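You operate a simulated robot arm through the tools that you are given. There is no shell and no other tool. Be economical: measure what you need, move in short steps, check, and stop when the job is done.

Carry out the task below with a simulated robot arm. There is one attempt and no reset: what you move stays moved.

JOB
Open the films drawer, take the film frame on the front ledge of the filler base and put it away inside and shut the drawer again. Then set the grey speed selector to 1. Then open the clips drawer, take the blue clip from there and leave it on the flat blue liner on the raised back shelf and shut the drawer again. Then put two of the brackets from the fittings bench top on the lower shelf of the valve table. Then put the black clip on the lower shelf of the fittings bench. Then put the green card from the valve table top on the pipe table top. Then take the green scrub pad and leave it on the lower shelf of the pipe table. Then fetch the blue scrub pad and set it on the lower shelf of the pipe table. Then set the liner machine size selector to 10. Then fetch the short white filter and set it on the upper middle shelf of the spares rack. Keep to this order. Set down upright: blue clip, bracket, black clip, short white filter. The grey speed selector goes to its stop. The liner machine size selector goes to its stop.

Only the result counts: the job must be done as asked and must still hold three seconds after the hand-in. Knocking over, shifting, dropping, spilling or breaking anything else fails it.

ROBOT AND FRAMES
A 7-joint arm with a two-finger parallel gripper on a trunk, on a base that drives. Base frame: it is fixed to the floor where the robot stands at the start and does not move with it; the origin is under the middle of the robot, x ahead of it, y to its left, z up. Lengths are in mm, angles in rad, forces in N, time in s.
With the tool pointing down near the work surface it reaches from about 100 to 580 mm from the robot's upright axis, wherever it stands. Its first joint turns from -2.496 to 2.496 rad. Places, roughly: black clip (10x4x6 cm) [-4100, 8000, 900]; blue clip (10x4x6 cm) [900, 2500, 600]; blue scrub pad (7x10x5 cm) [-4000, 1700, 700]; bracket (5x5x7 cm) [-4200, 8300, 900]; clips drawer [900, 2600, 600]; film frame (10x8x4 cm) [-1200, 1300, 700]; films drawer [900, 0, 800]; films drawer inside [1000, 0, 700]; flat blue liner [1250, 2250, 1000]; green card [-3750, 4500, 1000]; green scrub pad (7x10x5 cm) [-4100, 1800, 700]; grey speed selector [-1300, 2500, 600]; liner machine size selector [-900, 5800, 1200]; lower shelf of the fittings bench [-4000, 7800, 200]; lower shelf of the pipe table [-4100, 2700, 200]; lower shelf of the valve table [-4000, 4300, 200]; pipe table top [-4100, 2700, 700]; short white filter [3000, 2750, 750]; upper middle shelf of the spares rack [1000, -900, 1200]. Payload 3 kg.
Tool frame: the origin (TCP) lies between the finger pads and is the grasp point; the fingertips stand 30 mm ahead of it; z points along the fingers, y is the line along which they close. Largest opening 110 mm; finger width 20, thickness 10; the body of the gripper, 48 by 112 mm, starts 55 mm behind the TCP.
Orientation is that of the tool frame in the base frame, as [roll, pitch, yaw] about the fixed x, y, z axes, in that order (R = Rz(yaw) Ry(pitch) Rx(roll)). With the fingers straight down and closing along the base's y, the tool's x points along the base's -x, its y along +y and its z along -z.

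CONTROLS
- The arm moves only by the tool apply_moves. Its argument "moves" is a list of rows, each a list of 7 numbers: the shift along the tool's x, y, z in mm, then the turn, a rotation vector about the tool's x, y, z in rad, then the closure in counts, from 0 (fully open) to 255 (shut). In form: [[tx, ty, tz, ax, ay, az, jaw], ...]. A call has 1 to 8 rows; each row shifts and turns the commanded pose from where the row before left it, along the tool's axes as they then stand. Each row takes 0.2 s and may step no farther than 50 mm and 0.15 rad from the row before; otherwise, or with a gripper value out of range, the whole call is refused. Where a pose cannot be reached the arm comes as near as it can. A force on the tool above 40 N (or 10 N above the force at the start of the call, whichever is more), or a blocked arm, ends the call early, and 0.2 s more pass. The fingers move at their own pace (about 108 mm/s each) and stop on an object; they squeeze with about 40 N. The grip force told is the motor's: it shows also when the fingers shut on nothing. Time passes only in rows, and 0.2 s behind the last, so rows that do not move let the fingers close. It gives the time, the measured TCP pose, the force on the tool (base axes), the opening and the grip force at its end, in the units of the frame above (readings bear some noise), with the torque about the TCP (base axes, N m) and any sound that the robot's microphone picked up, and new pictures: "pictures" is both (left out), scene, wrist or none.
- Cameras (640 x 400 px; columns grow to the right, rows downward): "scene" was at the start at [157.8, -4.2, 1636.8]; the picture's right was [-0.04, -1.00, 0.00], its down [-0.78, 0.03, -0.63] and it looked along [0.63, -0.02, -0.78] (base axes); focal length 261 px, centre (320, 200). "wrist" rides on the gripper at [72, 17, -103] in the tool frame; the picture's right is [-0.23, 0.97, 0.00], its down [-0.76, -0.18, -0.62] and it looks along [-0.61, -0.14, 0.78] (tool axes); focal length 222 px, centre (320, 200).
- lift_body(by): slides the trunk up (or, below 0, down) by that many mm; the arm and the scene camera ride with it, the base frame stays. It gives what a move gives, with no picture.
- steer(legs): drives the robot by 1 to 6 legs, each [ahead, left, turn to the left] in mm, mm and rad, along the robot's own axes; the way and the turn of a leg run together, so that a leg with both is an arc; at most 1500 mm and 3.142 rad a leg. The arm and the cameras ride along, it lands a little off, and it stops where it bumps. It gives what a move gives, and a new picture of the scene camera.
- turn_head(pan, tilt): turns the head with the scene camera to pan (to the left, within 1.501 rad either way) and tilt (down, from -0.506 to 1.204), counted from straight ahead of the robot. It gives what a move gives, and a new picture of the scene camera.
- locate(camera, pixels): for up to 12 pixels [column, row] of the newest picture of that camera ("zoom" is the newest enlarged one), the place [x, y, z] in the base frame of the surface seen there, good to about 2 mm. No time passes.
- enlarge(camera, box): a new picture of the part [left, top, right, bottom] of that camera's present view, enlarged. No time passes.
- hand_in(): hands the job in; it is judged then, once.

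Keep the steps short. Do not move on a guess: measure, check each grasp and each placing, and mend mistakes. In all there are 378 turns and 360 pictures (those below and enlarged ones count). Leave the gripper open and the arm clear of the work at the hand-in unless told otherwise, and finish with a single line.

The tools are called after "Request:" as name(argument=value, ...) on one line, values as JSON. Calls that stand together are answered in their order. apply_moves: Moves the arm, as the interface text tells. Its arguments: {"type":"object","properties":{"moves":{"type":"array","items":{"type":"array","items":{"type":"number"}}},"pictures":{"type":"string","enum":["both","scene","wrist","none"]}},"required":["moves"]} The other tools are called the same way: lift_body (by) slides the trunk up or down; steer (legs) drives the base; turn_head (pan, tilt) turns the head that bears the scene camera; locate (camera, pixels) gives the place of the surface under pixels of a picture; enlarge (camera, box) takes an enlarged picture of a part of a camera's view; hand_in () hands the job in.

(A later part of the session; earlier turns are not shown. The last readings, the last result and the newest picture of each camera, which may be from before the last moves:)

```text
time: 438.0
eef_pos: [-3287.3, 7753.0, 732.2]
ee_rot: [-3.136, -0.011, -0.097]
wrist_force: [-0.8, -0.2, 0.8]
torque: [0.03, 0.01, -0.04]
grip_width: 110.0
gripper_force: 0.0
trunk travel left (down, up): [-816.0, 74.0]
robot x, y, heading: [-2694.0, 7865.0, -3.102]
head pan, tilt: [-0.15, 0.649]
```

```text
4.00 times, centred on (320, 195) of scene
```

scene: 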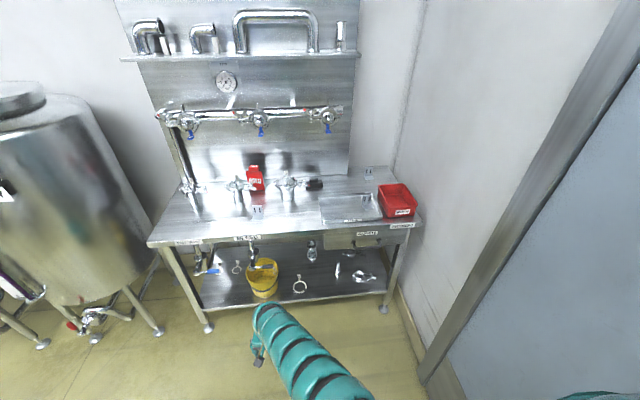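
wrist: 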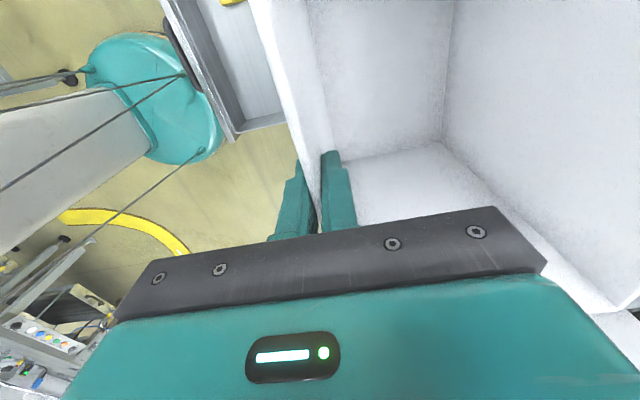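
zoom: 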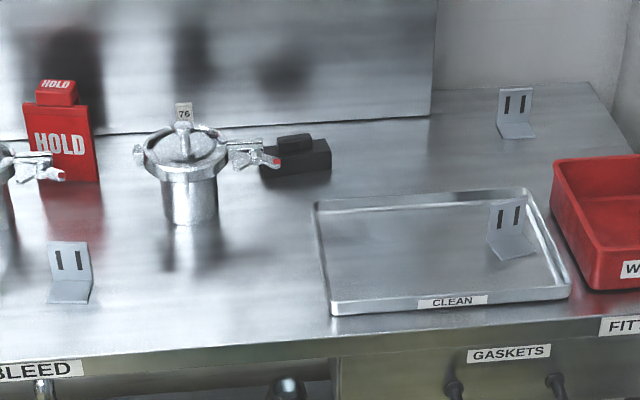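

Brackets: A (-3872,7678), B (-4170,8312), C in the tray. I prepare the arm: raise/extend, yaw 90° so the fingers close along x.

Request:
apply_moves(moves=[[-20, 0, -43, 0, 0, 0, 0], [-20, 0, -43, 0, 0, 0, 0], [-22, 0, -43, 0, 0, 0, 0], [-22, 0, -43, 0, 0, 0, 0], [-22, 0, -43, 0, 0, 0, 0], [-20, 0, -40, 0, 0, 0, 0], [0, 0, 0, 0, 0, 0.15, 60], [0, 0, 0, 0, 0, 0.15, 60]], pictures="none")

Request:
apply_moves(moves=[[0, 0, 0, 0, 0, 0.15, 60], [0, 0, 0, 0, 0, 0.15, 60], [0, 0, 0, 0, 0, 0.15, 60], [0, 0, 0, 0, 0, 0.15, 60], [0, 0, 0, 0, 0, 0.15, 60], [0, 0, 0, 0, 0, 0.15, 60], [0, 0, 0, 0, 0, 0.15, 60], [0, 0, 0, 0, 0, 0.13, 60]], pictures="none")

Request:
steer(legs=[[0, 0, -0.037]])

```text
time: 439.8
eef_pos: [-3412.8, 7766.4, 986.2]
ee_rot: [-3.135, -0.008, -0.401]
wrist_force: [-0.7, 0.4, -0.9]
torque: [0.01, -0.02, 0.03]
grip_width: 83.9
gripper_force: 0.0
trunk travel left (down, up): [-816.0, 74.0]
robot x, y, heading: [-2692.0, 7862.2, -3.1]
head pan, tilt: [-0.15, 0.649]
```

```text
time: 441.6
eef_pos: [-3412.0, 7764.3, 986.6]
ee_rot: [-3.133, 0.001, -1.581]
wrist_force: [0.3, -0.2, -1.2]
torque: [-0.02, -0.01, 0.0]
grip_width: 84.3
gripper_force: 0.0
trunk travel left (down, up): [-816.0, 74.0]
robot x, y, heading: [-2692.2, 7866.2, -3.109]
head pan, tilt: [-0.15, 0.649]
```

```text
time: 442.3
eef_pos: [-3416.6, 7791.9, 986.2]
ee_rot: [-3.133, 0.001, -1.615]
wrist_force: [1.6, 0.0, -0.1]
torque: [0.0, -0.03, -0.01]
grip_width: 84.4
gripper_force: 0.1
trunk travel left (down, up): [-816.0, 74.0]
robot x, y, heading: [-2693.9, 7865.2, -3.143]
head pan, tilt: [-0.15, 0.649]
```

scene: 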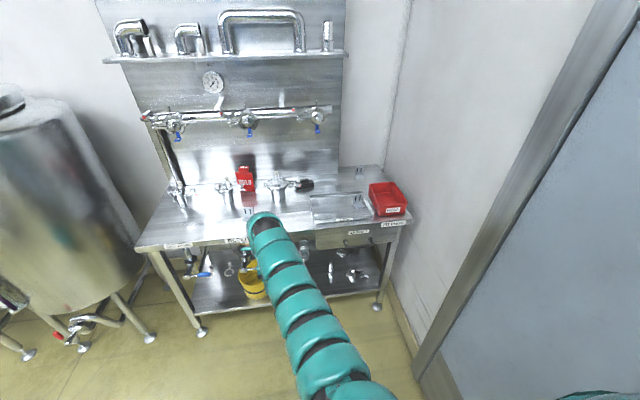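

Request:
steer(legs=[[440, 112, 0]])

Request:
apply_moves(moves=[[0, 0, 0, 0, 0, -0.04, 60]], pictures="wrist")

```text
time: 445.0
eef_pos: [-3843.3, 7673.5, 986.1]
ee_rot: [-3.132, 0.003, -1.605]
wrist_force: [-0.3, 0.3, 0.2]
torque: [0.01, 0.01, -0.01]
grip_width: 84.1
gripper_force: 0.0
trunk travel left (down, up): [-816.0, 74.0]
robot x, y, heading: [-3121.7, 7754.1, -3.129]
head pan, tilt: [-0.15, 0.649]
```

scene: 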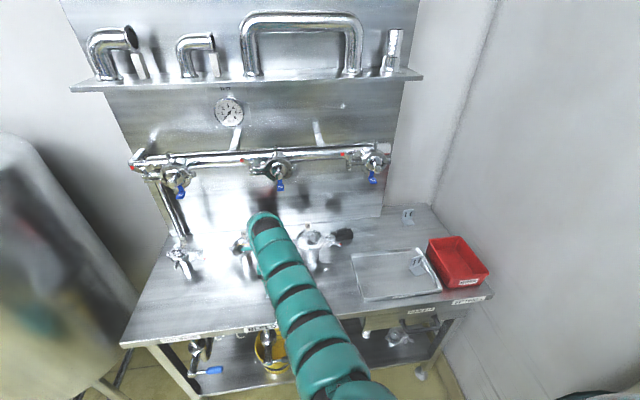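

```text
time: 445.4
eef_pos: [-3843.0, 7672.6, 986.5]
ee_rot: [-3.132, 0.002, -1.564]
wrist_force: [-0.4, -0.1, 0.3]
torque: [-0.01, 0.0, -0.01]
grip_width: 84.2
gripper_force: 0.0
trunk travel left (down, up): [-816.0, 74.0]
robot x, y, heading: [-3121.7, 7751.8, -3.127]
head pan, tilt: [-0.15, 0.649]
```

wrist: 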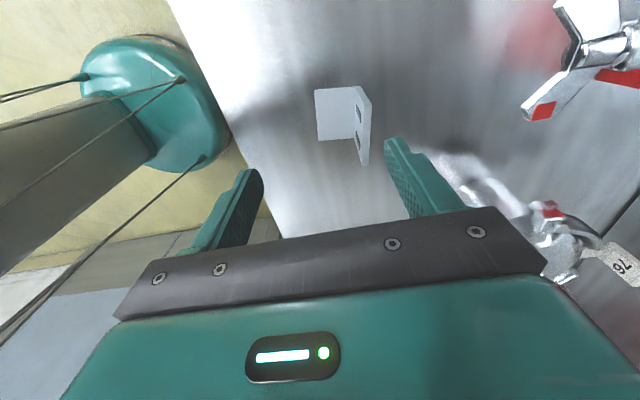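

Request:
locate(camera="wrist", pixels=[[357, 90], [366, 98], [363, 162], [355, 135], [318, 92], [320, 138], [340, 115], [368, 130], [360, 160]])

```text
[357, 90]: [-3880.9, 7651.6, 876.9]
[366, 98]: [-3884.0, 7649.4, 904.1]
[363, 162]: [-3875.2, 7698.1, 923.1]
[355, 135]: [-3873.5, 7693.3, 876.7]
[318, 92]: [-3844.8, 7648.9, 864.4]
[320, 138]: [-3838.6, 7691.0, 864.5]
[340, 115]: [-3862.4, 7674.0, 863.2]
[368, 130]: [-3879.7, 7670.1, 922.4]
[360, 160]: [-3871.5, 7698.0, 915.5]
```

Plate centre (-3878,7674), yawed ~0.165, top z≈924. Align and lower to TCP 906.

Request:
apply_moves(moves=[[0, 17, 0, 0, 0, 0.085, 60], [-2, 18, 0, 0, 0, 0.085, 60]], pictures="none")

Request:
lift_body(by=-80)

Request:
apply_moves(moves=[[0, 0, 0, 0, 0, 0, 130], [0, 0, 0, 0, 0, 0, 200], [0, 0, 0, 0, 0, 0, 255], [0, 0, 0, 0, 0, 0, 255]], pictures="wrist")

```text
time: 446.0
eef_pos: [-3847.4, 7684.7, 985.8]
ee_rot: [-3.135, 0.0, -1.733]
wrist_force: [-0.3, -0.2, 0.1]
torque: [0.01, 0.02, 0.02]
grip_width: 84.0
gripper_force: 0.1
out of reach, approached as far as the arm can: row 1, 2
trunk travel left (down, up): [-816.0, 74.0]
robot x, y, heading: [-3120.6, 7754.1, -3.127]
head pan, tilt: [-0.15, 0.649]
```

```text
time: 447.2
eef_pos: [-3847.7, 7685.3, 906.8]
ee_rot: [-3.137, -0.001, -1.734]
wrist_force: [0.4, -0.3, 0.0]
torque: [0.02, -0.01, 0.02]
grip_width: 83.9
gripper_force: 0.1
trunk travel left (down, up): [-736.0, 154.0]
robot x, y, heading: [-3118.7, 7754.6, -3.131]
head pan, tilt: [-0.15, 0.649]
```

```text
time: 448.2
eef_pos: [-3847.5, 7684.7, 906.9]
ee_rot: [-3.138, 0.001, -1.732]
wrist_force: [1.1, 0.6, -0.7]
torque: [0.03, 0.03, 0.04]
grip_width: 5.6
gripper_force: 39.7
trunk travel left (down, up): [-736.0, 154.0]
robot x, y, heading: [-3115.2, 7756.5, -3.131]
head pan, tilt: [-0.15, 0.649]
```

wrist: 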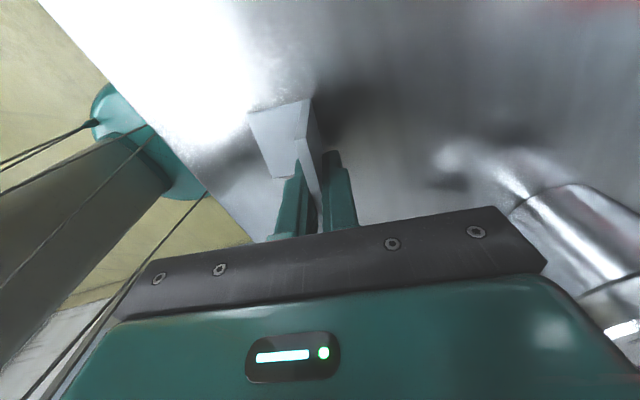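

Gripped (5.6 mm), though I was 30 mm short and it slid a little. Lift and drive south to the valve table.

Request:
lift_body(by=140)

Request:
steer(legs=[[-480, 0, 0], [0, 1500, 0], [0, 1500, 0]])

Request:
turn_head(pan=0.2, tilt=0.6)

```text
time: 449.9
eef_pos: [-3848.5, 7683.5, 1046.2]
ee_rot: [-3.136, 0.003, -1.733]
wrist_force: [-0.1, -0.1, -2.0]
torque: [0.02, 0.01, 0.04]
grip_width: 5.3
gripper_force: 40.2
trunk travel left (down, up): [-876.0, 14.0]
robot x, y, heading: [-3117.4, 7757.6, -3.125]
head pan, tilt: [-0.15, 0.649]
```

```text
time: 467.0
eef_pos: [-3177.5, 4586.4, 1045.4]
ee_rot: [-3.136, 0.001, -1.658]
wrist_force: [-0.1, -0.6, -1.5]
torque: [0.03, -0.01, 0.0]
grip_width: 5.5
gripper_force: 39.9
trunk travel left (down, up): [-876.0, 14.0]
robot x, y, heading: [-2457.6, 4712.8, -3.054]
head pan, tilt: [-0.15, 0.649]
```

scene: 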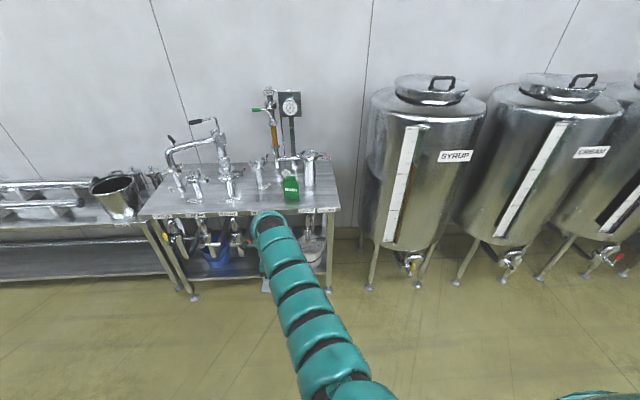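

```text
time: 467.8
eef_pos: [-3176.0, 4587.4, 1046.8]
ee_rot: [-3.135, 0.001, -1.657]
wrist_force: [0.9, 0.2, -1.1]
torque: [0.02, 0.02, 0.01]
grip_width: 5.4
gripper_force: 40.0
trunk travel left (down, up): [-876.0, 14.0]
robot x, y, heading: [-2460.4, 4710.3, -3.051]
head pan, tilt: [0.201, 0.6]
```

scene: 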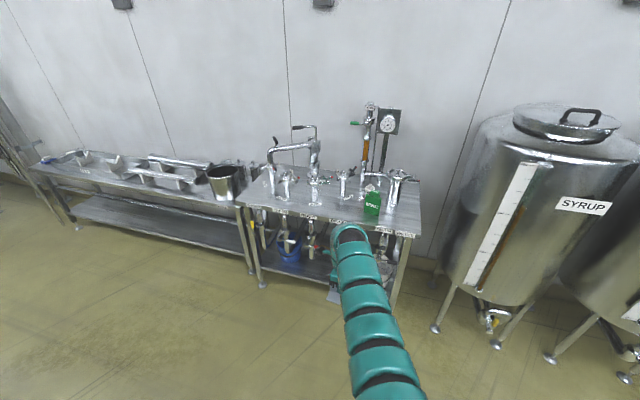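

Request:
enlarge(camera="scene", box=[230, 170, 430, 310])

Request:
locate(camera="scene", pixels=[[265, 262], [290, 265], [310, 270], [325, 275], [340, 297], [390, 275], [300, 245], [370, 205], [246, 210], [418, 235], [320, 262], [265, 285]])

```text
2.86 times, centred on (330, 240) of scene
```

zoom: 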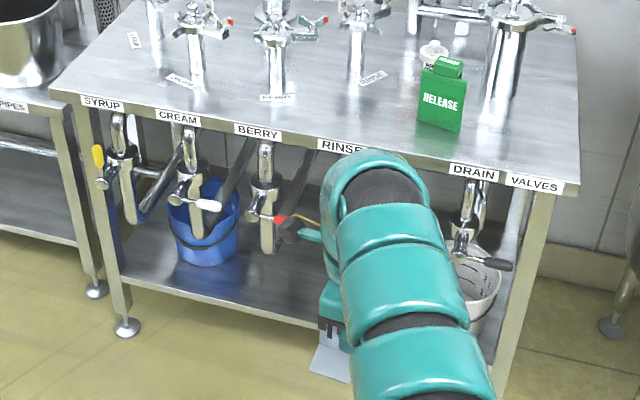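

```text
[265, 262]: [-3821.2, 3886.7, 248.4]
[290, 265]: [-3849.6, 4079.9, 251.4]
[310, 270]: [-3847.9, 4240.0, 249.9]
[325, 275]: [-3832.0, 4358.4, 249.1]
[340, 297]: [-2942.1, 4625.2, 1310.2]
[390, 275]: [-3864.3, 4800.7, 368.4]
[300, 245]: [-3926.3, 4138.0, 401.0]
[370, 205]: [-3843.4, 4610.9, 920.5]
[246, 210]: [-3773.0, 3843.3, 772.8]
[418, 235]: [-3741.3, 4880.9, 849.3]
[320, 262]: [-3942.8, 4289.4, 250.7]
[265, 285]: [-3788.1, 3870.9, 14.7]
```

I fix heading and shift south to see the shelf without the arm in the way.

Request:
steer(legs=[[0, 0, -0.088], [150, 650, 0]])

Request:
turn_head(pan=-0.3, tilt=0.7)

Request:
enlarge(camera="scene", box=[180, 140, 440, 310])

```text
time: 472.0
eef_pos: [-3336.5, 4003.9, 1046.6]
ee_rot: [-3.137, 0.001, -1.751]
wrist_force: [-0.2, 0.7, -1.1]
torque: [0.02, 0.01, 0.01]
grip_width: 5.3
gripper_force: 40.0
trunk travel left (down, up): [-876.0, 14.0]
robot x, y, heading: [-2604.6, 4062.4, 3.141]
head pan, tilt: [0.201, 0.6]
```

scene: 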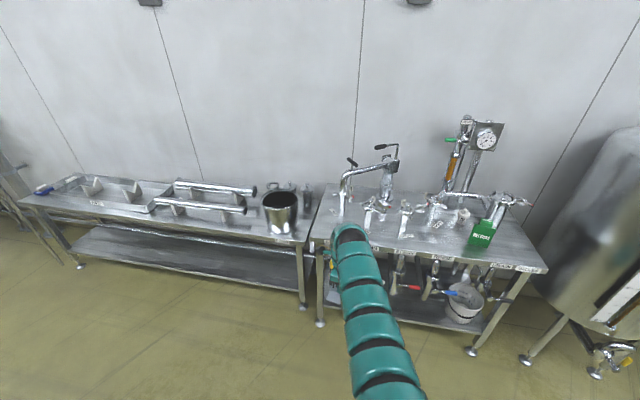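

```text
time: 472.9
eef_pos: [-3337.6, 4004.2, 1047.7]
ee_rot: [-3.135, 0.003, -1.752]
wrist_force: [-0.7, 0.7, -1.7]
torque: [0.02, 0.0, -0.01]
grip_width: 5.6
gripper_force: 39.9
trunk travel left (down, up): [-876.0, 14.0]
robot x, y, heading: [-2607.0, 4062.2, 3.136]
head pan, tilt: [-0.3, 0.7]
```

scene: 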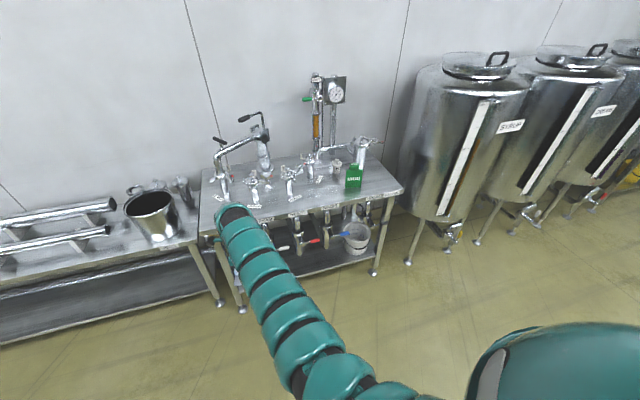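

```text
2.35 times, centred on (310, 225) of scene
```

zoom: 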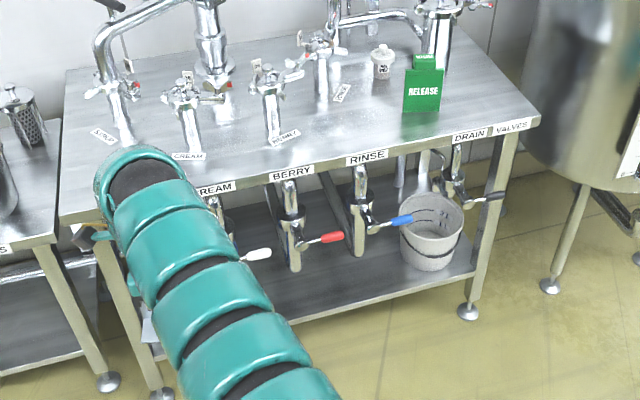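

Request:
locate(camera="zoom", pixels=[[295, 265], [290, 225], [358, 250], [360, 205], [330, 237], [325, 290], [385, 285], [455, 255], [460, 180], [270, 305], [405, 230], [470, 290]])

```text
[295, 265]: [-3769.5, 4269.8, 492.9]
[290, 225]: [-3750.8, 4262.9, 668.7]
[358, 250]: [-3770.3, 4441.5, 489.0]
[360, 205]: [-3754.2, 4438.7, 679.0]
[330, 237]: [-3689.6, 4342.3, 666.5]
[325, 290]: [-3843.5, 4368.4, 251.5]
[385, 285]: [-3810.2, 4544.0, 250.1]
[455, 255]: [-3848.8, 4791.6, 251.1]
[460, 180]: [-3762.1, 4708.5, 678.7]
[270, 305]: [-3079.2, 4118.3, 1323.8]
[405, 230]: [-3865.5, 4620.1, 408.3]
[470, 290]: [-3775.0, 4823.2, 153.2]
```

The faucets hang over the shelf front, so I'll need a forward-pointing hand for placing. I'll set the bracket on a free spot of this table's top edge and regrip it from the front. Measure the top.

Request:
locate(camera="zoom", pixels=[[370, 130], [330, 140], [375, 105], [345, 92], [425, 105], [290, 140], [380, 65], [320, 85], [270, 110], [405, 110], [440, 110], [330, 118]])

```text
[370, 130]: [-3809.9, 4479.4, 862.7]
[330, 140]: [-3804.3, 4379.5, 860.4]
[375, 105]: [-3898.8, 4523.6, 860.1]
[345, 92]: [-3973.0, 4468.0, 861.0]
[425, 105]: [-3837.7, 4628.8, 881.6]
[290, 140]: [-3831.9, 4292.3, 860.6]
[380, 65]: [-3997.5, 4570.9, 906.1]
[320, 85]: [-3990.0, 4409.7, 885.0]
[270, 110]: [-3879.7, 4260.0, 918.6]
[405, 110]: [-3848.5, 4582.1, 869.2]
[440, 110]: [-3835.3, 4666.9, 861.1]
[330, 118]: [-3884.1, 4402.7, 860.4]
```

Spot (-3830,4420), top z 861. Strafe north 416, ahead 490, lower to release height.

Request:
steer(legs=[[0, -416, 0], [490, 0, 0]])

Request:
lift_body(by=-138)

Request:
apply_moves(moves=[[0, 0, 2, 0, 0, 0, 255], [0, 0, 1.5, 0, 0, 0, 255]], pictures="wrist")

```text
time: 478.0
eef_pos: [-3823.4, 4421.4, 1045.4]
ee_rot: [-3.136, 0.002, -1.737]
wrist_force: [-0.2, 0.2, -1.5]
torque: [0.07, 0.02, 0.03]
grip_width: 5.3
gripper_force: 40.0
trunk travel left (down, up): [-876.0, 14.0]
robot x, y, heading: [-3095.4, 4486.2, -3.129]
head pan, tilt: [-0.3, 0.7]
```

scene: 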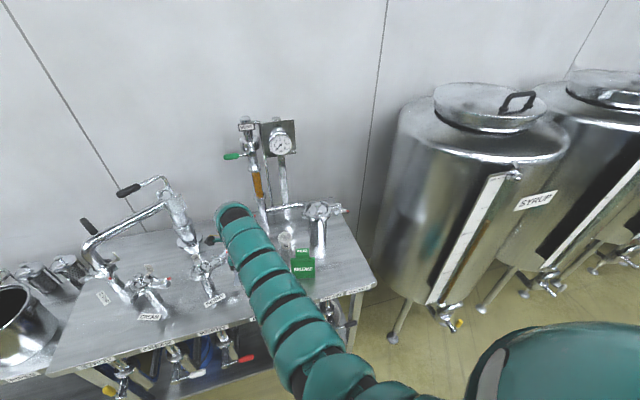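

```text
time: 479.7
eef_pos: [-3823.0, 4420.9, 908.9]
ee_rot: [-3.137, 0.0, -1.737]
wrist_force: [-0.1, 0.8, -1.5]
torque: [0.02, 0.02, -0.02]
grip_width: 5.5
gripper_force: 40.2
trunk travel left (down, up): [-738.0, 152.0]
robot x, y, heading: [-3094.2, 4486.8, -3.13]
head pan, tilt: [-0.3, 0.7]
```

```text
time: 480.3
eef_pos: [-3822.4, 4420.5, 907.2]
ee_rot: [-3.138, -0.001, -1.736]
wrist_force: [0.9, 0.2, 7.7]
torque: [0.03, -0.02, 0.03]
grip_width: 5.3
gripper_force: 39.7
trunk travel left (down, up): [-738.0, 152.0]
robot x, y, heading: [-3094.3, 4488.0, -3.131]
head pan, tilt: [-0.3, 0.7]
```

wrist: 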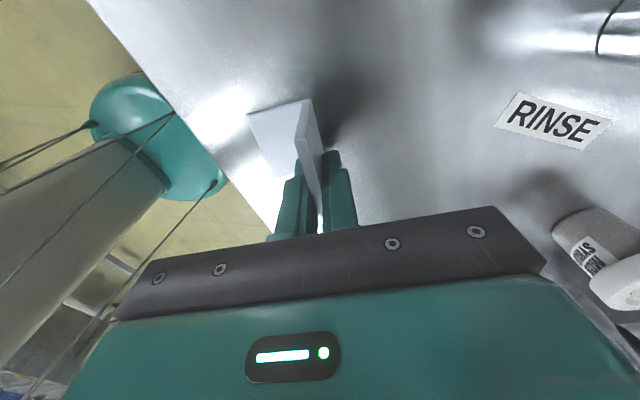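

Contact. I square it (yaw −0.165), release and lift off.

Request:
apply_moves(moves=[[0, 0, -1.5, 0, 0, -0.083, 255], [0, 0, 1.5, 0, 0, -0.083, 255], [0, 0, 0, 0, 0, 0, 220], [0, 0, 0, 0, 0, 0, 170], [0, 0, -40, 0, 0, 0, 170], [0, 0, -45, 0, 0, 0, 170]], pictures="wrist")

Request:
locate(camera="wrist", pixels=[[340, 100], [350, 150], [300, 120], [320, 90], [330, 140], [360, 120], [345, 120], [310, 150]])

```text
time: 481.7
eef_pos: [-3820.3, 4423.1, 992.7]
ee_rot: [-3.136, 0.0, -1.571]
wrist_force: [0.5, 0.3, 1.1]
torque: [0.0, 0.02, 0.01]
grip_width: 36.6
gripper_force: 0.1
trunk travel left (down, up): [-738.0, 152.0]
robot x, y, heading: [-3096.2, 4487.9, -3.133]
head pan, tilt: [-0.3, 0.7]
```

wrist: 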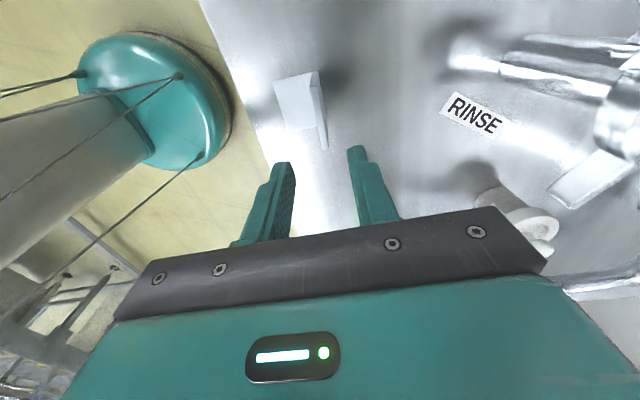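

```text
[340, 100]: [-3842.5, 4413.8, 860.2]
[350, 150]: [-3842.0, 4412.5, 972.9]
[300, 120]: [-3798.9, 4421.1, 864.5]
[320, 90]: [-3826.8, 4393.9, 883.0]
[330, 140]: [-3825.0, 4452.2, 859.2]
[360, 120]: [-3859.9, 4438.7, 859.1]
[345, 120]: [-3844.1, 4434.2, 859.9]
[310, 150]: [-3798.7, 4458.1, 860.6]
```

Bracket stands at about (-3820,4420). I back off 300, fold down and pitch the hand forward, then roll so it closes sideways.

Request:
steer(legs=[[-300, 0, 0]])

Request:
apply_moves(moves=[[0, -22, 43, 0, 0, 0, 60], [0, -22, 43, 0, 0, 0, 60], [0, -22, 43, 0, 0, 0, 60], [0, -22, 43, 0, 0, 0, 60], [0, -22, 43, 0, 0, 0, 60], [0, -10, 30, -0.15, 0, 0, 60], [0, 0, 0, -0.15, 0, 0, 60], [0, 0, 0, -0.15, 0, 0, 60]], pictures="none")

Request:
apply_moves(moves=[[0, 10, 15, -0.15, 0, 0, 60], [0, 10, 15, -0.15, 0, 0, 60], [0, 10, 20, -0.15, 0, 0, 60], [0, 10, 20, -0.15, 0, 0, 60], [0, 10, 10, -0.15, 0, 0, 60], [0, 10, 10, -0.15, 0, 0, 60], [0, 10, 10, -0.15, 0, 0, 60], [0, 0, 0, -0.07, 0, -0.1, 60]], pictures="none")

Request:
apply_moves(moves=[[0, 0, 0, 0, 0, -0.15, 60], [0, 0, 0, 0, 0, -0.15, 60], [0, 0, 0, 0, 0, -0.15, 60], [0, 0, 0, 0, 0, -0.15, 60], [0, 0, 0, 0, 0, -0.15, 60], [0, 0, 0, 0, 0, -0.15, 60], [0, 0, 0, 0, 0, -0.15, 60], [0, 0, 0, 0, 0, -0.15, 60]], pictures="none")

```text
time: 483.8
eef_pos: [-3512.8, 4426.9, 992.1]
ee_rot: [-3.138, 0.001, -1.573]
wrist_force: [0.1, 0.6, 0.0]
torque: [-0.01, 0.06, 0.0]
grip_width: 36.5
gripper_force: 0.1
trunk travel left (down, up): [-738.0, 152.0]
robot x, y, heading: [-2784.8, 4490.0, -3.134]
head pan, tilt: [-0.3, 0.7]
```

scene: 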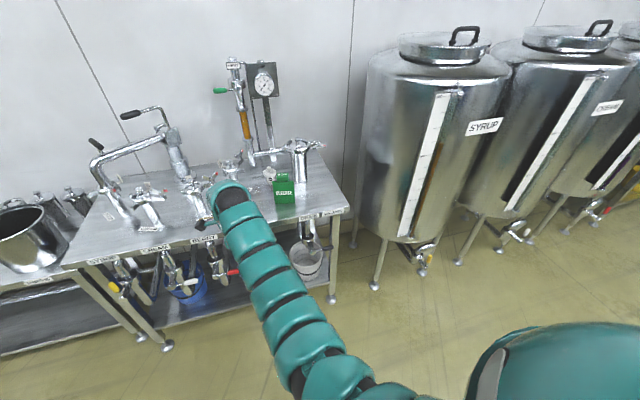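

```text
time: 485.6
eef_pos: [-3401.3, 4420.2, 736.9]
ee_rot: [2.694, 0.001, -1.573]
wrist_force: [0.4, 0.6, -0.2]
torque: [-0.01, -0.02, 0.0]
grip_width: 84.2
gripper_force: 0.0
out of reach, approached as far as the arm can: row 7, 8
trunk travel left (down, up): [-738.0, 152.0]
robot x, y, heading: [-2788.5, 4492.2, -3.135]
head pan, tilt: [-0.3, 0.7]
```

```text
time: 487.4
eef_pos: [-3488.3, 4413.5, 759.1]
ee_rot: [1.61, 0.05, -1.571]
wrist_force: [0.0, -0.1, 0.2]
torque: [0.01, 0.04, -0.03]
grip_width: 84.3
gripper_force: 0.1
out of reach, approached as far as the arm can: row 7, 8
trunk travel left (down, up): [-738.0, 152.0]
robot x, y, heading: [-2791.6, 4486.1, -3.135]
head pan, tilt: [-0.3, 0.7]
```

```text
time: 489.1
eef_pos: [-3491.6, 4410.9, 766.9]
ee_rot: [1.711, 1.249, -1.438]
wrist_force: [-0.5, 0.0, 0.2]
torque: [-0.01, 0.01, 0.0]
grip_width: 84.0
gripper_force: 0.0
out of reach, approached as far as the arm can: row 8
trunk travel left (down, up): [-738.0, 152.0]
robot x, y, heading: [-2793.0, 4490.7, -3.135]
head pan, tilt: [-0.3, 0.7]
```

Request:
apply_moves(moves=[[0, 0, 10, 0, 0, -0.15, 60], [0, 0, 10, 0, 0, -0.15, 60], [0, 0, 0, 0, 0, -0.02, 60]], pictures="none")

```text
time: 489.9
eef_pos: [-3478.4, 4437.6, 804.2]
ee_rot: [1.959, 1.461, -1.183]
wrist_force: [0.0, -0.5, 0.6]
torque: [0.0, 0.02, -0.01]
grip_width: 84.3
gripper_force: 0.0
out of reach, approached as far as the arm can: row 1, 2
trunk travel left (down, up): [-738.0, 152.0]
robot x, y, heading: [-2790.3, 4490.9, -3.134]
head pan, tilt: [-0.3, 0.7]
```

Closing axis is now horizontal. I raise to z≈894 and measure the bracket with the scene camera.

Request:
lift_body(by=90)

Request:
turn_head(pan=0.0, tilt=0.75)

Request:
enlarge(camera="scene", box=[220, 120, 380, 220])

```text
time: 491.2
eef_pos: [-3478.7, 4437.7, 895.4]
ee_rot: [1.955, 1.461, -1.189]
wrist_force: [1.1, -0.1, -0.2]
torque: [-0.02, -0.02, 0.02]
grip_width: 84.1
gripper_force: 0.1
trunk travel left (down, up): [-828.0, 62.0]
robot x, y, heading: [-2787.9, 4491.8, -3.134]
head pan, tilt: [-0.3, 0.7]
```

```text
time: 492.0
eef_pos: [-3479.5, 4437.8, 894.0]
ee_rot: [1.953, 1.463, -1.188]
wrist_force: [0.0, -0.9, 0.1]
torque: [0.0, -0.03, -0.04]
grip_width: 83.9
gripper_force: 0.0
trunk travel left (down, up): [-828.0, 62.0]
robot x, y, heading: [-2786.5, 4492.9, -3.135]
head pan, tilt: [0.0, 0.75]
```

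scene: 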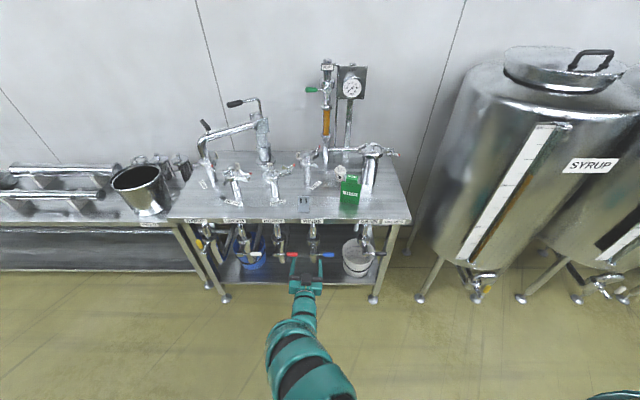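

```text
4.00 times, centred on (300, 170) of scene
```

zoom: 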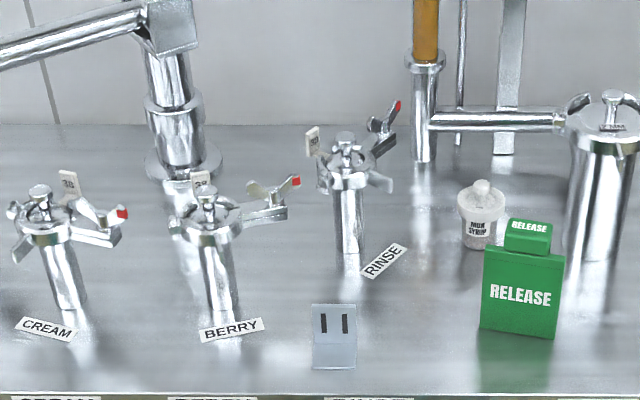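

Request:
locate(camera="zoom", pixels=[[314, 308], [354, 308], [314, 366], [356, 366], [335, 342], [335, 360], [314, 340], [356, 342], [520, 290], [485, 330], [555, 335], [525, 230]])

```text
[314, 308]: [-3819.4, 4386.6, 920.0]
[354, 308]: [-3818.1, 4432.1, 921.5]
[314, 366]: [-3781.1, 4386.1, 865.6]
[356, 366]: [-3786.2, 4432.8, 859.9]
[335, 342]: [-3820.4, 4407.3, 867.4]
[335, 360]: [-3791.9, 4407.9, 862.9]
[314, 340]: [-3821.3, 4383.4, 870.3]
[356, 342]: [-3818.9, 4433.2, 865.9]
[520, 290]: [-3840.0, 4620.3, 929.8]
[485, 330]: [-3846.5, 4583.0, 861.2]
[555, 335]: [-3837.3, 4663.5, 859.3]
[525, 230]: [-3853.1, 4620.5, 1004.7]
```

Bracket centre y 4409, plate at x -3820. Approach: left 29, ahead 322.

Request:
steer(legs=[[0, 29, 0], [318, -2, 0]])

Request:
apply_moves(moves=[[0, 0, 0, 0, 0, 0, 110], [0, 0, 0, 0, 0, 0, 150], [0, 0, 0, 0, 0, 0, 255], [0, 0, 0, 0, 0, 0, 255]], pictures="none")

Request:
enlarge(camera="scene", box=[220, 140, 420, 300])

```text
time: 494.5
eef_pos: [-3792.0, 4411.2, 894.9]
ee_rot: [1.962, 1.461, -1.185]
wrist_force: [0.2, 0.3, 0.0]
torque: [-0.01, 0.01, 0.01]
grip_width: 84.3
gripper_force: 0.0
trunk travel left (down, up): [-828.0, 62.0]
robot x, y, heading: [-3098.5, 4461.6, -3.139]
head pan, tilt: [0.0, 0.75]
```

scene: 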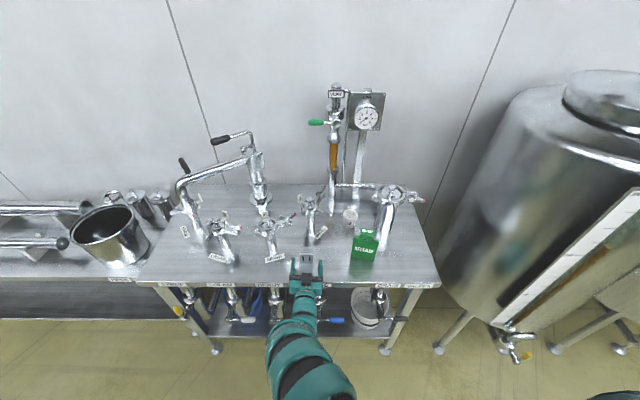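

```text
time: 495.5
eef_pos: [-3790.4, 4410.5, 896.7]
ee_rot: [1.955, 1.461, -1.19]
wrist_force: [-0.3, 0.2, -0.7]
torque: [0.04, -0.02, -0.03]
grip_width: 0.1
gripper_force: 38.0
trunk travel left (down, up): [-828.0, 62.0]
robot x, y, heading: [-3097.4, 4461.4, -3.141]
head pan, tilt: [0.0, 0.75]
```

```text
2.50 times, centred on (320, 220) of scene
```

zoom: 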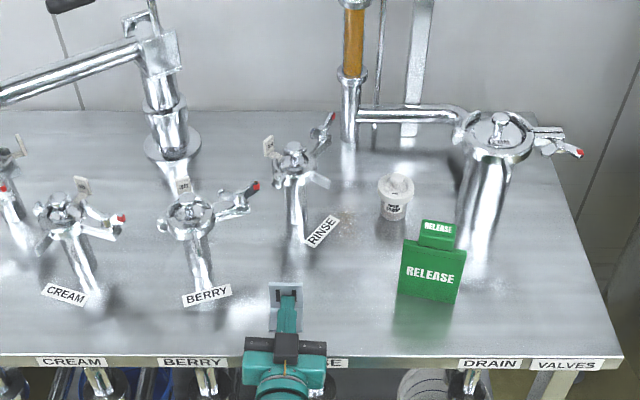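

The fingers closed short of the plate. I open, back 50 mm, tilt the hand 0.46 down so the fingertips can take plate and base edges together.

Request:
apply_moves(moves=[[0, 0, 0, 0, 0, 0, 60], [0, 0, 0, 0, 0, 0, 60], [0, 0, 0, 0, 0, 0, 60]], pictures="none")

Request:
steer(legs=[[-70, 0, 0]])

Request:
apply_moves(moves=[[0, 0, 0, 0, 0.115, 0, 60], [0, 0, 0, 0, 0.115, 0, 60], [0, 0, 0, 0, 0.115, 0, 60], [0, 0, 0, 0, 0.115, -0.1, 60]], pictures="scene")

```text
time: 496.3
eef_pos: [-3791.9, 4411.7, 895.7]
ee_rot: [1.956, 1.46, -1.191]
wrist_force: [-0.2, 0.1, -0.3]
torque: [-0.01, -0.02, 0.0]
grip_width: 84.0
gripper_force: 0.0
trunk travel left (down, up): [-828.0, 62.0]
robot x, y, heading: [-3102.1, 4460.9, -3.133]
head pan, tilt: [0.0, 0.75]
```

```text
time: 497.3
eef_pos: [-3720.0, 4411.8, 896.2]
ee_rot: [1.947, 1.46, -1.2]
wrist_force: [0.0, -0.1, 0.0]
torque: [-0.02, 0.01, 0.01]
grip_width: 84.5
gripper_force: 0.1
trunk travel left (down, up): [-828.0, 62.0]
robot x, y, heading: [-3029.2, 4465.0, -3.137]
head pan, tilt: [0.0, 0.75]
```

scene: 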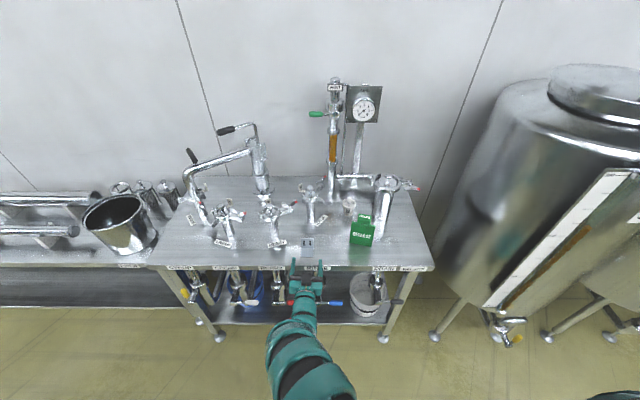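

```text
refused: row 4 steps farther than a row can; nothing moved
```

Request:
apply_moves(moves=[[0, 0, 0, 0, 0.115, 0, 60], [0, 0, 0, 0, 0.115, 0, 60], [0, 0, 0, 0, 0.115, 0, 60], [0, 0, 0, 0, 0.115, -0.06, 60], [0, 0, 0, 0, 0, -0.05, 60]], pictures="none")

```text
time: 498.5
eef_pos: [-3721.2, 4411.9, 896.1]
ee_rot: [3.137, 1.069, 0.039]
wrist_force: [-0.4, -0.3, -1.1]
torque: [0.01, -0.02, 0.0]
grip_width: 84.1
gripper_force: 0.0
trunk travel left (down, up): [-828.0, 62.0]
robot x, y, heading: [-3033.0, 4460.7, -3.136]
head pan, tilt: [0.0, 0.75]
```

Now roll π, tilt 1.07. Lower 9 and advance 80, then close.

Request:
lift_body(by=-9)

Request:
steer(legs=[[80, 3, 0]])

Request:
apply_moves(moves=[[0, 0, 0, 0, 0, 0, 110], [0, 0, 0, 0, 0, 0, 140], [0, 0, 0, 0, 0, 0, 255], [0, 0, 0, 0, 0, 0, 255]], pictures="wrist")

```text
time: 499.1
eef_pos: [-3721.0, 4412.9, 886.2]
ee_rot: [3.133, 1.071, 0.035]
wrist_force: [-0.2, 0.0, -0.4]
torque: [-0.02, 0.02, 0.0]
grip_width: 84.4
gripper_force: 0.0
trunk travel left (down, up): [-819.0, 71.0]
robot x, y, heading: [-3029.6, 4461.7, -3.138]
head pan, tilt: [0.0, 0.75]
```

```text
time: 500.2
eef_pos: [-3801.9, 4408.5, 884.9]
ee_rot: [3.133, 1.07, 0.036]
wrist_force: [-0.3, 0.7, -0.1]
torque: [-0.02, 0.02, 0.0]
grip_width: 83.9
gripper_force: 0.1
trunk travel left (down, up): [-819.0, 71.0]
robot x, y, heading: [-3110.6, 4459.0, -3.134]
head pan, tilt: [0.0, 0.75]
```

scene: 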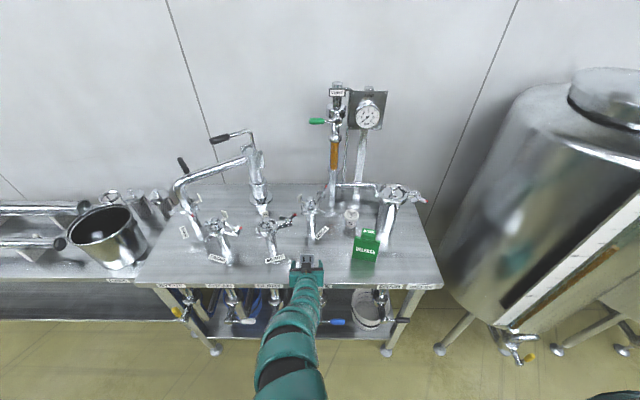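

```text
time: 501.2
eef_pos: [-3800.5, 4407.6, 885.0]
ee_rot: [3.132, 1.071, 0.034]
wrist_force: [-0.1, 0.0, -0.1]
torque: [0.0, -0.04, -0.03]
grip_width: 49.3
gripper_force: 40.2
trunk travel left (down, up): [-819.0, 71.0]
robot x, y, heading: [-3109.4, 4457.2, -3.135]
head pan, tilt: [0.0, 0.75]
```

wrist: 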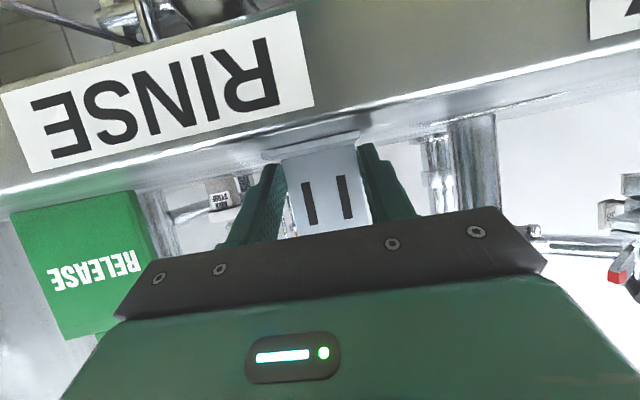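

Gripped both sides (49.3 mm). Lift 40, back off, lower to shelf height.

Request:
lift_body(by=40)

Request:
steer(legs=[[-260, 52, 0]])

Request:
lift_body(by=-630)

Request:
turn_head(pan=0.0, tilt=0.5)

Request:
enlarge(camera="scene", box=[180, 140, 460, 320])

```text
time: 502.0
eef_pos: [-3800.6, 4407.2, 926.0]
ee_rot: [3.133, 1.072, 0.035]
wrist_force: [-0.4, 0.4, -0.7]
torque: [0.01, -0.04, -0.01]
grip_width: 49.5
gripper_force: 40.1
trunk travel left (down, up): [-859.0, 31.0]
robot x, y, heading: [-3105.6, 4459.3, -3.137]
head pan, tilt: [0.0, 0.75]
```

```text
time: 503.9
eef_pos: [-3528.2, 4358.1, 926.8]
ee_rot: [3.133, 1.072, 0.032]
wrist_force: [0.1, -0.4, -0.5]
torque: [-0.01, -0.05, 0.03]
grip_width: 49.4
gripper_force: 39.7
trunk travel left (down, up): [-859.0, 31.0]
robot x, y, heading: [-2839.3, 4410.3, -3.143]
head pan, tilt: [0.0, 0.75]
```

scene: 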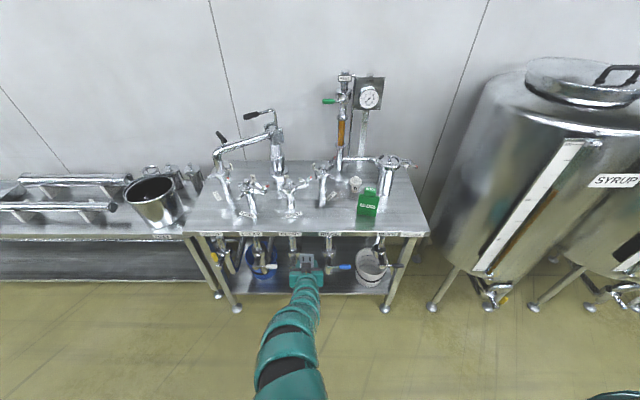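

```text
refused: -630 is not a number from -400 to 400
```

```text
time: 504.7
eef_pos: [-3529.4, 4358.6, 924.6]
ee_rot: [3.133, 1.072, 0.033]
wrist_force: [-0.3, -0.4, -1.6]
torque: [0.02, -0.02, 0.0]
grip_width: 49.6
gripper_force: 40.0
trunk travel left (down, up): [-859.0, 31.0]
robot x, y, heading: [-2839.2, 4407.4, -3.139]
head pan, tilt: [0.0, 0.499]
```

scene: 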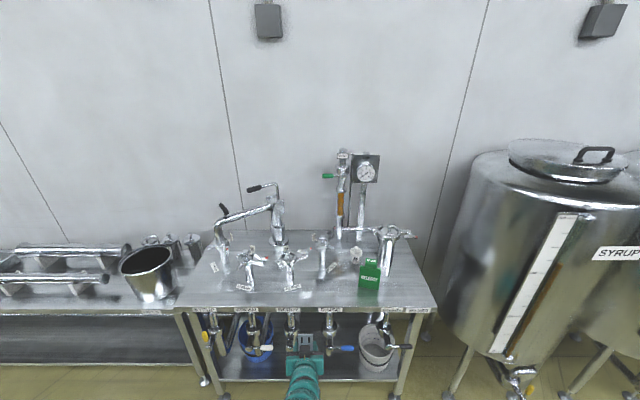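

```text
2.22 times, centred on (320, 230) of scene
```

zoom: 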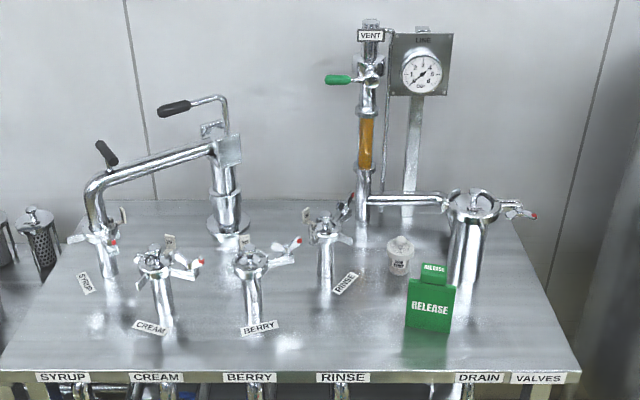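

Lower in two steps of ≤400, then view the shelf.

Request:
lift_body(by=-320)

Request:
lift_body(by=-310)

Request:
turn_head(pan=0.0, tilt=0.55)

Request:
locate(camera="scene", pixels=[[290, 150], [320, 170], [300, 200], [340, 200], [360, 200], [280, 200], [310, 185], [330, 180]])

```text
time: 507.9
eef_pos: [-3528.5, 4359.0, 605.6]
ee_rot: [3.133, 1.073, 0.033]
wrist_force: [-0.5, -0.4, -1.8]
torque: [0.01, 0.01, 0.02]
grip_width: 49.5
gripper_force: 40.5
trunk travel left (down, up): [-539.0, 351.0]
robot x, y, heading: [-2835.6, 4404.5, -3.14]
head pan, tilt: [0.0, 0.499]
```

```text
time: 511.0
eef_pos: [-3528.4, 4359.4, 295.4]
ee_rot: [3.131, 1.073, 0.031]
wrist_force: [0.3, 0.0, -0.6]
torque: [-0.01, -0.05, -0.03]
grip_width: 49.5
gripper_force: 40.2
trunk travel left (down, up): [-229.0, 661.0]
robot x, y, heading: [-2836.0, 4410.1, -3.139]
head pan, tilt: [0.0, 0.499]
```

```text
time: 511.6
eef_pos: [-3528.9, 4359.7, 296.6]
ee_rot: [3.133, 1.07, 0.033]
wrist_force: [0.0, -0.6, -1.4]
torque: [-0.01, -0.04, 0.01]
grip_width: 49.4
gripper_force: 39.8
trunk travel left (down, up): [-229.0, 661.0]
robot x, y, heading: [-2837.0, 4409.4, -3.14]
head pan, tilt: [0.0, 0.55]
```

scene: 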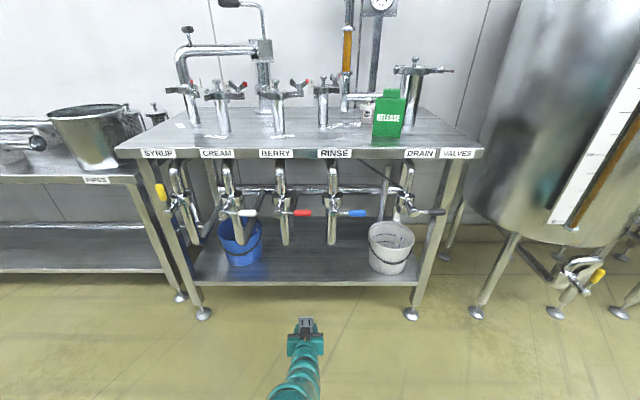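

```text
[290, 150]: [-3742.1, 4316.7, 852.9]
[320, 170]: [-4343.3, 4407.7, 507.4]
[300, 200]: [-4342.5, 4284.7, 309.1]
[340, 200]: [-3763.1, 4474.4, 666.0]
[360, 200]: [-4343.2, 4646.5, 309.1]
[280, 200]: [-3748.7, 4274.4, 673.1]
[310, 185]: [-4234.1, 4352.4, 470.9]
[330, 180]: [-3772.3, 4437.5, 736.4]
```

The shelf is clear between the buckets. Ahead 320, then lower.

Request:
steer(legs=[[322, 0, 0]])

Request:
lift_body(by=-19)

Request:
apply_moves(moves=[[0.5, 0, 0.9, 0, 0, 0, 255], [1, 0, 1.8, 0, 0, 0, 255]], pictures="wrist")

```text
time: 513.7
eef_pos: [-3853.0, 4358.8, 296.6]
ee_rot: [3.133, 1.072, 0.032]
wrist_force: [0.1, -0.3, -1.1]
torque: [0.0, -0.06, -0.01]
grip_width: 49.3
gripper_force: 40.0
trunk travel left (down, up): [-229.0, 661.0]
robot x, y, heading: [-3162.2, 4405.8, -3.145]
head pan, tilt: [0.0, 0.55]
```

scene: 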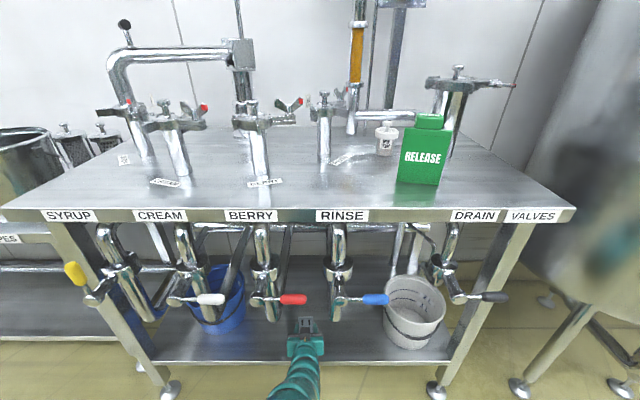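

```text
time: 514.4
eef_pos: [-3852.9, 4358.7, 277.0]
ee_rot: [3.135, 1.071, 0.031]
wrist_force: [-0.6, 0.9, -1.8]
torque: [0.0, -0.02, -0.02]
grip_width: 49.4
gripper_force: 40.1
trunk travel left (down, up): [-210.0, 680.0]
robot x, y, heading: [-3162.3, 4405.2, -3.141]
head pan, tilt: [0.0, 0.55]
```

```text
time: 515.0
eef_pos: [-3855.5, 4358.1, 276.8]
ee_rot: [3.132, 1.075, 0.029]
wrist_force: [-0.8, 0.3, 4.0]
torque: [0.05, -0.13, 0.05]
grip_width: 49.2
gripper_force: 40.4
trunk travel left (down, up): [-210.0, 680.0]
robot x, y, heading: [-3164.8, 4408.0, -3.144]
head pan, tilt: [0.0, 0.55]
```

wrist: 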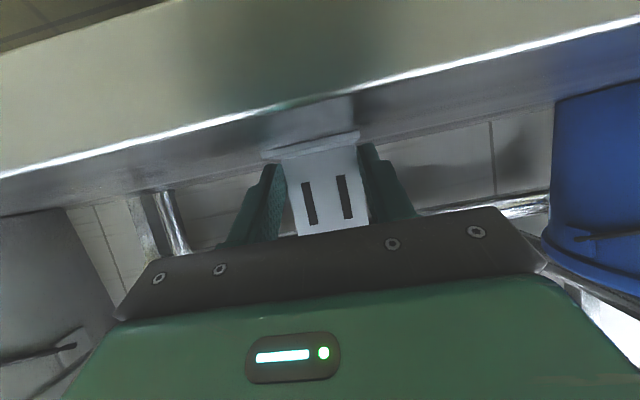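

Contact. Open and back straight out.

Request:
apply_moves(moves=[[0, 0, 0, 0, 0, 0, 130], [0, 0, 0, 0, 0, 0, 90], [0, 0, 0, 0, 0, 0, 60], [0, 0, 0, 0, 0, 0, 60]], pictures="none")

Request:
steer(legs=[[-330, 0, 0]])

Request:
locate(camera="scene", pixels=[[305, 243], [311, 243], [308, 250], [306, 256], [303, 265], [312, 265]])

Request:
enlarge(camera="scene", box=[250, 200, 380, 290])

```text
time: 516.0
eef_pos: [-3855.1, 4359.4, 275.8]
ee_rot: [3.133, 1.071, 0.03]
wrist_force: [-0.3, -0.3, -0.2]
torque: [-0.01, 0.02, 0.01]
grip_width: 84.2
gripper_force: 0.1
trunk travel left (down, up): [-210.0, 680.0]
robot x, y, heading: [-3162.8, 4409.5, -3.145]
head pan, tilt: [0.0, 0.55]
```

```text
time: 518.2
eef_pos: [-3526.0, 4361.1, 275.0]
ee_rot: [3.133, 1.071, 0.024]
wrist_force: [-1.5, -0.1, 0.6]
torque: [0.02, 0.03, -0.02]
grip_width: 84.1
gripper_force: 0.0
trunk travel left (down, up): [-210.0, 680.0]
robot x, y, heading: [-2836.9, 4403.9, 3.131]
head pan, tilt: [0.0, 0.55]
```

scene: 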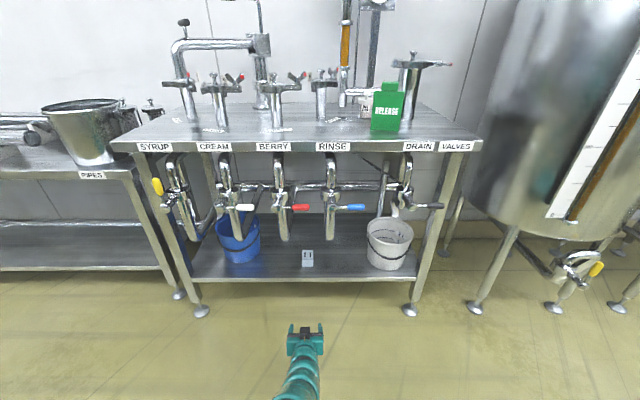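

```text
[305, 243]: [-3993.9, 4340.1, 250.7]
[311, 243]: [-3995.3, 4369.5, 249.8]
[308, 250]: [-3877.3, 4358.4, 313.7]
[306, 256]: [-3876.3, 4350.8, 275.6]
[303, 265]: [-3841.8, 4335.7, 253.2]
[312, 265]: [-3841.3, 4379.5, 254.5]
```

```text
4.44 times, centred on (315, 245) of scene
```

zoom: 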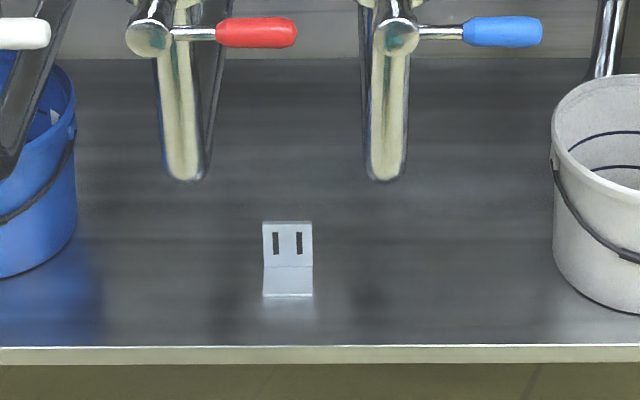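

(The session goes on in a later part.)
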